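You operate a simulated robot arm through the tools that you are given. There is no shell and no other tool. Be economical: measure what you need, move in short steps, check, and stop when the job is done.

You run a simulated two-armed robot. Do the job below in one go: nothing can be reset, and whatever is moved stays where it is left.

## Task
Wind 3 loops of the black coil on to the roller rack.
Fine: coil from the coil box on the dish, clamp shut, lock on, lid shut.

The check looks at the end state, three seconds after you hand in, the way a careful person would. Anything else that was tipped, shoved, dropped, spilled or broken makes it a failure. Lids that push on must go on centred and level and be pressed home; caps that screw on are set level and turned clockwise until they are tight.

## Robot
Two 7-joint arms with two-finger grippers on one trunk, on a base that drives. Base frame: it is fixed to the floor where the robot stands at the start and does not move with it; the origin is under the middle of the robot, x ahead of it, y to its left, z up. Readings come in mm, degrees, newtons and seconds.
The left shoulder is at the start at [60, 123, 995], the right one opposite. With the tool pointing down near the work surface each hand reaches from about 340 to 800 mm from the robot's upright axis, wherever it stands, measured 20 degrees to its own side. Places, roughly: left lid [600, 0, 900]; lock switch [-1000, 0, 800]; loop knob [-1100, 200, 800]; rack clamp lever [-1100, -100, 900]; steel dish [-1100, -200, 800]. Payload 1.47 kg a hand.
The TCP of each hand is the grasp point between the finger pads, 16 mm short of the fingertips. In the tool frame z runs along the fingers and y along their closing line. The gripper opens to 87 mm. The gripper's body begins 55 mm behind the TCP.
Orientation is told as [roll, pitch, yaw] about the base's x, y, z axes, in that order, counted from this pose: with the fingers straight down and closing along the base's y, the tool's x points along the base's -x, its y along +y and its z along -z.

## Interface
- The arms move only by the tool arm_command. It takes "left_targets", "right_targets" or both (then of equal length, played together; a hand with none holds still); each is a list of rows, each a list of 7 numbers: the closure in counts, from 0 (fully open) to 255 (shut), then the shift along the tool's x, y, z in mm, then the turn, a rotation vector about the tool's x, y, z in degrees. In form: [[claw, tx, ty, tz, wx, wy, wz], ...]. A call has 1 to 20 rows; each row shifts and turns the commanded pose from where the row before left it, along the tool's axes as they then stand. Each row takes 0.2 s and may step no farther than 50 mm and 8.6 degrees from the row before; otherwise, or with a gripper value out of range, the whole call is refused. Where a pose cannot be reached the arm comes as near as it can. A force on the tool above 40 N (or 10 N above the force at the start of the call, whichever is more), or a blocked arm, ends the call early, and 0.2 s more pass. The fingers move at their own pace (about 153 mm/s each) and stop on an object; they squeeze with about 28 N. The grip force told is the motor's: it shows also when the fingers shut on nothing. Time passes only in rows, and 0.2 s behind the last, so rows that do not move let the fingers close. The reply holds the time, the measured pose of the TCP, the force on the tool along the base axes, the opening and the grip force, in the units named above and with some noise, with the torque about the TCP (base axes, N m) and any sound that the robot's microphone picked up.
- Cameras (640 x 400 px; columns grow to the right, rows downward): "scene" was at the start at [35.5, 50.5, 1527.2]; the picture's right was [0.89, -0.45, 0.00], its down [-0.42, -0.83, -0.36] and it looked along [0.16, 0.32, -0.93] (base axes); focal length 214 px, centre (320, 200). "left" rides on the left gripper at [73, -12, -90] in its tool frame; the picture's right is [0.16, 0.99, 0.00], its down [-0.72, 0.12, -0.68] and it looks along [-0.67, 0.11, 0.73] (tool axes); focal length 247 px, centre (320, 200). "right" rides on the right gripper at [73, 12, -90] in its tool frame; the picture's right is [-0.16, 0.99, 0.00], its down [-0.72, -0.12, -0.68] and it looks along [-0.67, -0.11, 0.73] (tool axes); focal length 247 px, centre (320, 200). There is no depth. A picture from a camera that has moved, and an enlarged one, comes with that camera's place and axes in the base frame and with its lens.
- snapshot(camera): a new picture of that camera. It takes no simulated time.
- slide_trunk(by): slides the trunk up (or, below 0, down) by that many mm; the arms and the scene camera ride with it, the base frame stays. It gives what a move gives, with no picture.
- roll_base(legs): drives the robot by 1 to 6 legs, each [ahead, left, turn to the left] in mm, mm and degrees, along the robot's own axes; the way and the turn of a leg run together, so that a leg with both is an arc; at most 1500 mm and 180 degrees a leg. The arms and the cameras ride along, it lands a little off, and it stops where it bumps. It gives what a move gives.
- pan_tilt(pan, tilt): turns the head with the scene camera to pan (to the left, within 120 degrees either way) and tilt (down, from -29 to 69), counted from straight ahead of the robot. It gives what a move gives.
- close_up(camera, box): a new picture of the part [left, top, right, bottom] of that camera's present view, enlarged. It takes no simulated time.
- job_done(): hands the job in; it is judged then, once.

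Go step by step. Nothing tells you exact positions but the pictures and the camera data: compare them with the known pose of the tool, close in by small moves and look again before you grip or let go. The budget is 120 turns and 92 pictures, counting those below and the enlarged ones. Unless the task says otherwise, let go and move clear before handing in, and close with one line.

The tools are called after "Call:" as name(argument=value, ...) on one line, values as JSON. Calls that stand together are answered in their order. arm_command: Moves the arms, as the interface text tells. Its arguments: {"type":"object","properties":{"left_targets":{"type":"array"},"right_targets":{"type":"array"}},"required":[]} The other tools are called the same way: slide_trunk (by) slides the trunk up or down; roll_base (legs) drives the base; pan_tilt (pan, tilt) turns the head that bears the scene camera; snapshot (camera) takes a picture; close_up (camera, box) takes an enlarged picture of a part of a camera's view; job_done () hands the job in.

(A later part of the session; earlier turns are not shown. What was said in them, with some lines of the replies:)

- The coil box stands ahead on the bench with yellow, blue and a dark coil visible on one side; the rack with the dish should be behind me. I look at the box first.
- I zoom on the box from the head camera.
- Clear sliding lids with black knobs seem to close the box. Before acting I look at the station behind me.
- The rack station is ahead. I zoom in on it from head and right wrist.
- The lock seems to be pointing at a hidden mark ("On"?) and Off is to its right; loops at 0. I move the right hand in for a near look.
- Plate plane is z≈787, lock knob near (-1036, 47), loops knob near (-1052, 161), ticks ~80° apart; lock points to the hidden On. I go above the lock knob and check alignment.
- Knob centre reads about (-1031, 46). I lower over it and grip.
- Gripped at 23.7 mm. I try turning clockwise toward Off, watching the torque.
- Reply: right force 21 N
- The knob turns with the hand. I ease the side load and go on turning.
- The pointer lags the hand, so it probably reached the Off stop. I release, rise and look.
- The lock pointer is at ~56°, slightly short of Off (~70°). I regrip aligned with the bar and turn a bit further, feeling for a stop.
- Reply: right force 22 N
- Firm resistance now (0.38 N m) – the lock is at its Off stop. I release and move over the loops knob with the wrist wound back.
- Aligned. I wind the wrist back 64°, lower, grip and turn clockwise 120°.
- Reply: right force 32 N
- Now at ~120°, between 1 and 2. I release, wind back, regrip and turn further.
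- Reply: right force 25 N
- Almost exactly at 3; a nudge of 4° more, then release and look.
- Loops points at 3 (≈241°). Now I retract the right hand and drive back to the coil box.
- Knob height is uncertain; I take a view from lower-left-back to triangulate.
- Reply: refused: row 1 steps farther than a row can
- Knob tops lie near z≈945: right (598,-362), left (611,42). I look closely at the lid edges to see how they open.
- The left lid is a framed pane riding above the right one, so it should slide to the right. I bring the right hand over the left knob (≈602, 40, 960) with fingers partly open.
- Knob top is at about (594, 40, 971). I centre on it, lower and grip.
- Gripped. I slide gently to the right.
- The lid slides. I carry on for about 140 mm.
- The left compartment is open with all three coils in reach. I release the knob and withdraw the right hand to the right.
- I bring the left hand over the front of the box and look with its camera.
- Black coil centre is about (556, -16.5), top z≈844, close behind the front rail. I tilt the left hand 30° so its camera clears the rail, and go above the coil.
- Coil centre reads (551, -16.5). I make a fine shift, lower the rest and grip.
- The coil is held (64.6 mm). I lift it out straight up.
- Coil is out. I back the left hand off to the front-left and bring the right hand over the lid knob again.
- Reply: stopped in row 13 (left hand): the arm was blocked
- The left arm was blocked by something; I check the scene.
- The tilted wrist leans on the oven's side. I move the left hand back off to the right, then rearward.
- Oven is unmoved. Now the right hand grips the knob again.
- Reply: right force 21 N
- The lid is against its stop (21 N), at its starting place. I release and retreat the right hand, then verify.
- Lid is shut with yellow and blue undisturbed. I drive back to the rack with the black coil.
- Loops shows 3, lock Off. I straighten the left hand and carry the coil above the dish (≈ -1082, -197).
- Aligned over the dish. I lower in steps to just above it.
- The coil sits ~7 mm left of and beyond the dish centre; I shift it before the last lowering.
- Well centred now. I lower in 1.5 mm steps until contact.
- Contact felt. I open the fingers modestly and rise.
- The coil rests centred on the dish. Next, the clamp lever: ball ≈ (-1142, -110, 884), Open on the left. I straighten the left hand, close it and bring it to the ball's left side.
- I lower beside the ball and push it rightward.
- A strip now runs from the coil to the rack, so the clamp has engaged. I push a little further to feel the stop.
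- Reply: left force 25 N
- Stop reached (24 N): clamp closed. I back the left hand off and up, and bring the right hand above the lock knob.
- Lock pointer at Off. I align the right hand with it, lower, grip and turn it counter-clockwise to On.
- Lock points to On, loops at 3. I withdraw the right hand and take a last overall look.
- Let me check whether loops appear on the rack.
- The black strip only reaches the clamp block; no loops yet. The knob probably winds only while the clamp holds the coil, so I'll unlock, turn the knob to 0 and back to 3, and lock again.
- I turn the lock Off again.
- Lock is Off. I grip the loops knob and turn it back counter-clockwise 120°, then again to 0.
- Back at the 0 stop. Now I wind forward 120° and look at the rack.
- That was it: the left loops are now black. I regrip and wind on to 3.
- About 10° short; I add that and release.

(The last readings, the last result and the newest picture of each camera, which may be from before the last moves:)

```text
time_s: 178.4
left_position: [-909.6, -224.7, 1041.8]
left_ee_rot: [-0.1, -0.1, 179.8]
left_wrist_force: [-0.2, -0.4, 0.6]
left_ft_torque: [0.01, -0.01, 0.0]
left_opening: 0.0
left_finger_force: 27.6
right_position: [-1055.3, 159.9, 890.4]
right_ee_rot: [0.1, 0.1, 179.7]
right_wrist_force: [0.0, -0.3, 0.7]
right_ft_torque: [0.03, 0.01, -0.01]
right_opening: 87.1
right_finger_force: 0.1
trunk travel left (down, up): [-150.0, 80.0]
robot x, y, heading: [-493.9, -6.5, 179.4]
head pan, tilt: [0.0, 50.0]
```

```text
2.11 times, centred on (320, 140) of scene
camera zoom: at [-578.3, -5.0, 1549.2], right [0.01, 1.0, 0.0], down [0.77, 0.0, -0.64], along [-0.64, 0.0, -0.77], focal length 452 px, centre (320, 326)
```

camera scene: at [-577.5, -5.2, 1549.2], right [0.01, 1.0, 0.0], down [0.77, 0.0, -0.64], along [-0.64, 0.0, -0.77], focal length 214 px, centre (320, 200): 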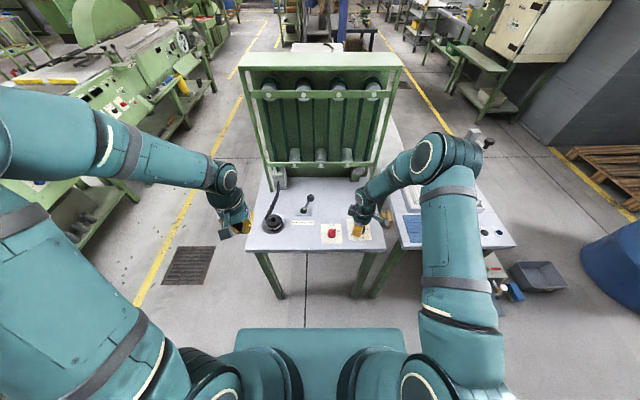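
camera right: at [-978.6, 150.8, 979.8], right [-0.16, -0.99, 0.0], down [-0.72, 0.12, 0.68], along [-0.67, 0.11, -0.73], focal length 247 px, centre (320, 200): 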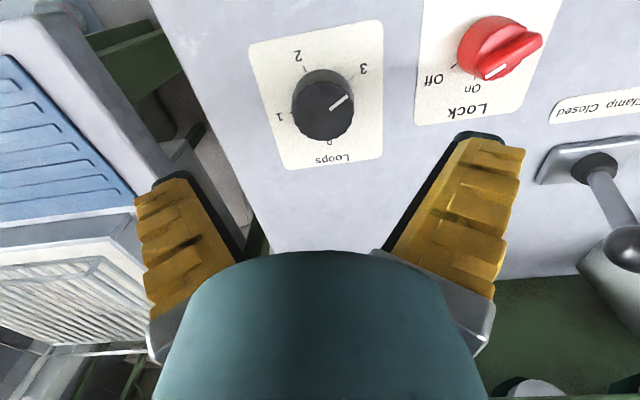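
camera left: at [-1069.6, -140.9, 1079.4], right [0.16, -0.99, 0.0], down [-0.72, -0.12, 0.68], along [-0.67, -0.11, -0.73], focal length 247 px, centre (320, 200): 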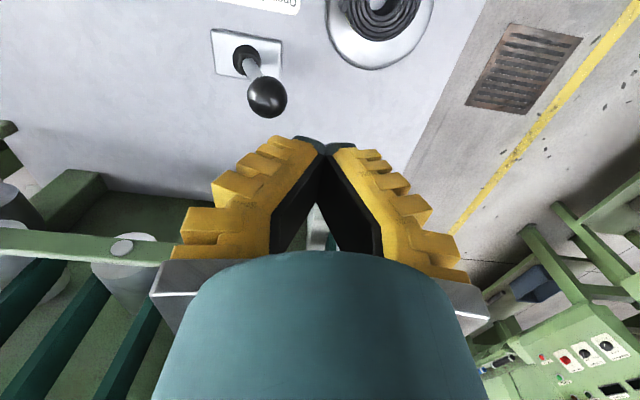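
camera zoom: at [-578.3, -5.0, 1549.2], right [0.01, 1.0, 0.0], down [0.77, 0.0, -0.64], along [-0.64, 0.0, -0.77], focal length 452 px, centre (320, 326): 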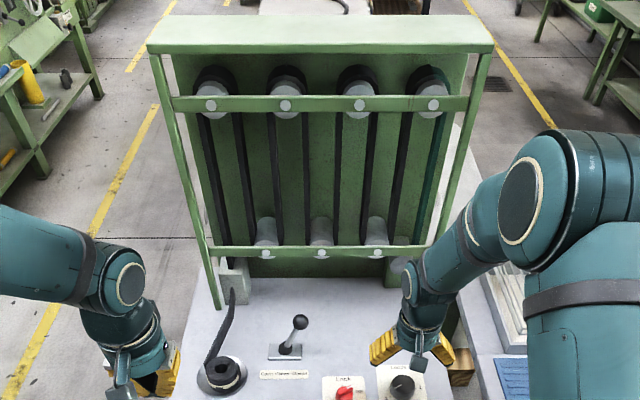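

Three loops are black and the knob points at 3. Now lock On again.

Call:
arm_command(right_targets=[[0, 5, 28, 0, 0, 0, 0], [0, 5, 28, 0, 0, 0, 0], [0, 5, 28, 0, 0, 0, 0], [0, 5, 31, 0, 0, 0, 8], [0, 0, 0, 0, 0, 0, 8], [0, 0, 0, 0, 0, 0, 8], [0, 0, 0, 0, 0, 0, 8], [0, 0, 0, 0, 0, 0, 8], [0, 0, 0, 0, 0, 0, 8], [0, 0, 0, 0, 0, 0, 8], [0, 0, 0, 40, 0, 0, 0], [0, 0, 0, 41, 0, 0, 0], [0, 0, 0, 0, 0, 0, 0], [255, 0, 0, 0, 0, 0, 0], [255, 0, 0, 0, 0, 0, 0], [255, 0, 0, 0, 0, 0, 0], [255, 0, 0, 0, 0, 0, 0]])

Call:
arm_command(right_targets=[[255, 0, 0, 0, 0, 0, -8], [255, 0, 0, 0, 0, 0, -8], [255, 0, 0, 0, 0, 0, -8], [255, 0, 0, 0, 0, 0, -8], [255, 0, 0, 0, 0, 0, -8], [255, 0, 0, 0, 0, 0, -8], [255, 0, 0, 0, 0, 0, -8], [255, 0, 0, 0, 0, 0, -8], [255, 0, 0, 0, 0, 0, -8], [255, 0, 0, 0, 0, 0, -2], [255, 0, 0, 0, 0, 0, 0]])

Call:
arm_command(right_targets=[[0, 0, 0, 0, 0, 0, 0], [0, 0, 0, 0, 0, 0, 0], [0, 0, 0, -35, 0, 0, 6], [0, 0, 0, -35, 0, 0, 6], [0, 0, 0, -30, 0, 0, 6], [0, 0, 0, 0, 0, 0, 0]])

Call:
close_up(camera="right", box=[100, 20, 420, 220])

```text
time_s: 182.0
left_position: [-908.2, -223.7, 1041.4]
left_ee_rot: [0.0, -0.2, 179.9]
left_wrist_force: [0.8, -0.3, -0.3]
left_ft_torque: [0.01, -0.01, 0.02]
left_opening: 0.0
left_finger_force: 28.1
right_position: [-1036.9, 45.6, 808.3]
right_ee_rot: [-0.1, -0.1, 123.6]
right_wrist_force: [11.2, 3.4, 2.1]
right_ft_torque: [-0.33, -0.34, 0.06]
right_opening: 25.7
right_finger_force: 30.4
trunk travel left (down, up): [-150.0, 80.0]
robot x, y, heading: [-492.1, -5.1, 179.9]
head pan, tilt: [0.0, 50.0]
```

```text
time_s: 184.4
left_position: [-907.5, -223.5, 1041.6]
left_ee_rot: [-0.1, -0.2, 179.9]
left_wrist_force: [0.0, 0.9, 0.8]
left_ft_torque: [-0.03, 0.0, 0.0]
left_opening: 0.0
left_finger_force: 27.9
right_position: [-1035.1, 45.0, 808.6]
right_ee_rot: [0.0, -0.2, -162.4]
right_wrist_force: [12.3, 4.8, 7.2]
right_ft_torque: [0.05, -0.12, -0.31]
right_opening: 21.5
right_finger_force: 30.2
trunk travel left (down, up): [-150.0, 80.0]
robot x, y, heading: [-494.6, -4.8, 179.6]
head pan, tilt: [0.0, 50.0]
```

```text
time_s: 185.8
left_position: [-909.7, -223.3, 1040.4]
left_ee_rot: [-0.1, -0.1, 179.9]
left_wrist_force: [-0.5, 0.5, 0.0]
left_ft_torque: [0.01, -0.05, 0.03]
left_opening: 0.0
left_finger_force: 28.3
right_position: [-1037.7, 44.9, 908.2]
right_ee_rot: [0.0, 0.1, 179.5]
right_wrist_force: [0.5, 0.3, 0.8]
right_ft_torque: [0.01, -0.01, 0.0]
right_opening: 86.8
right_finger_force: 0.1
trunk travel left (down, up): [-150.0, 80.0]
robot x, y, heading: [-492.7, -6.0, 179.7]
head pan, tilt: [0.0, 50.0]
```

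```text
2.00 times, centred on (260, 120) of right
camera zoom: at [-964.0, 34.0, 998.9], right [-0.17, -0.99, 0.0], down [-0.72, 0.12, 0.68], along [-0.67, 0.11, -0.73], focal length 494 px, centre (440, 360)
```

zoom: 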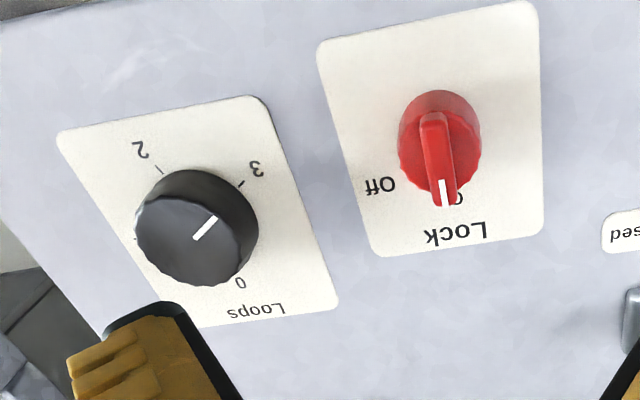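

Lock is On, loops at 3. I move the right hand clear and take one last look.

Call:
arm_command(right_targets=[[0, 0, 0, -45, 0, 0, 0], [0, 0, 0, -45, 0, 0, 0], [0, 0, 0, -45, 0, 0, 0], [0, 20, -40, 0, 0, 0, 0], [0, 20, -40, 0, 0, 0, 0], [0, 20, -40, 0, 0, 0, 0], [0, 20, -40, 0, 0, 0, 0], [0, 0, 0, 0, 0, 0, 0]])

Call:
roll_base(legs=[[-200, 0, 0]])

Call:
close_up(camera="scene", box=[250, 30, 400, 220])

Call:
close_up(camera="scene", box=[260, 130, 390, 215])

```text
time_s: 187.6
left_position: [-908.7, -223.9, 1039.5]
left_ee_rot: [-0.1, 0.0, 180.0]
left_wrist_force: [0.6, 1.0, -0.7]
left_ft_torque: [-0.01, -0.07, -0.03]
left_opening: 0.1
left_finger_force: 27.8
right_position: [-954.7, 202.8, 1040.4]
right_ee_rot: [-0.1, 0.0, 179.6]
right_wrist_force: [0.8, 0.0, 0.0]
right_ft_torque: [0.05, 0.03, -0.01]
right_opening: 87.0
right_finger_force: 0.1
trunk travel left (down, up): [-150.0, 80.0]
robot x, y, heading: [-494.2, -5.9, 179.8]
head pan, tilt: [0.0, 50.0]
```

```text
time_s: 189.2
left_position: [-708.1, -224.7, 1039.7]
left_ee_rot: [-0.1, -0.3, 179.9]
left_wrist_force: [0.6, -0.1, 0.3]
left_ft_torque: [0.01, 0.01, 0.05]
left_opening: 0.0
left_finger_force: 27.6
right_position: [-753.3, 203.7, 1042.0]
right_ee_rot: [0.0, -0.1, 179.5]
right_wrist_force: [0.7, -0.5, -0.8]
right_ft_torque: [-0.02, 0.01, 0.01]
right_opening: 87.2
right_finger_force: 0.1
trunk travel left (down, up): [-150.0, 80.0]
robot x, y, heading: [-293.1, -3.7, 179.4]
head pan, tilt: [0.0, 50.0]
```

```text
2.11 times, centred on (325, 125) of scene
camera zoom: at [-377.4, -6.3, 1549.2], right [0.01, 1.0, 0.0], down [0.77, -0.01, -0.64], along [-0.64, 0.0, -0.77], focal length 452 px, centre (310, 358)
```

zoom: 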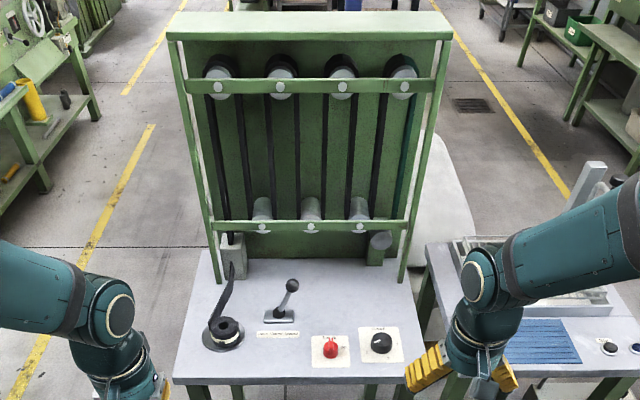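

```text
4.71 times, centred on (325, 172) of scene
camera zoom: at [-377.4, -6.3, 1549.2], right [0.01, 1.0, 0.0], down [0.77, -0.01, -0.64], along [-0.64, 0.0, -0.77], focal length 1009 px, centre (296, 329)
```

zoom: 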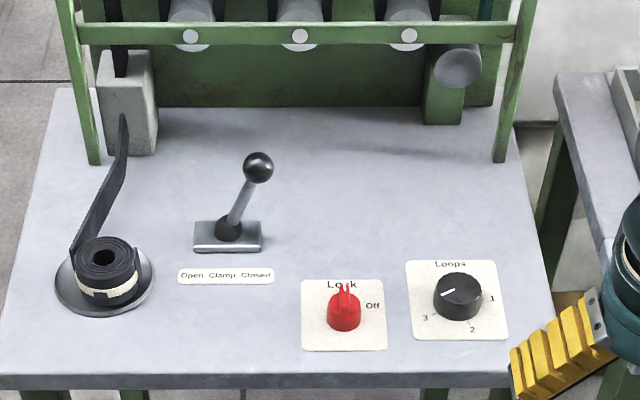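

The rack shows three black loops, with the coil on the dish, the clamp closed, the lock on and the lid shut, so I hand in.

Call:
job_done()

```text
The job is handed in.
```

I wound three loops of the black coil onto the roller rack and handed the job in. The coil is on the dish, the clamp is shut, the lock is on and the coil box lid is closed. The left wrist leaned on the oven once, but the oven did not appear to move.
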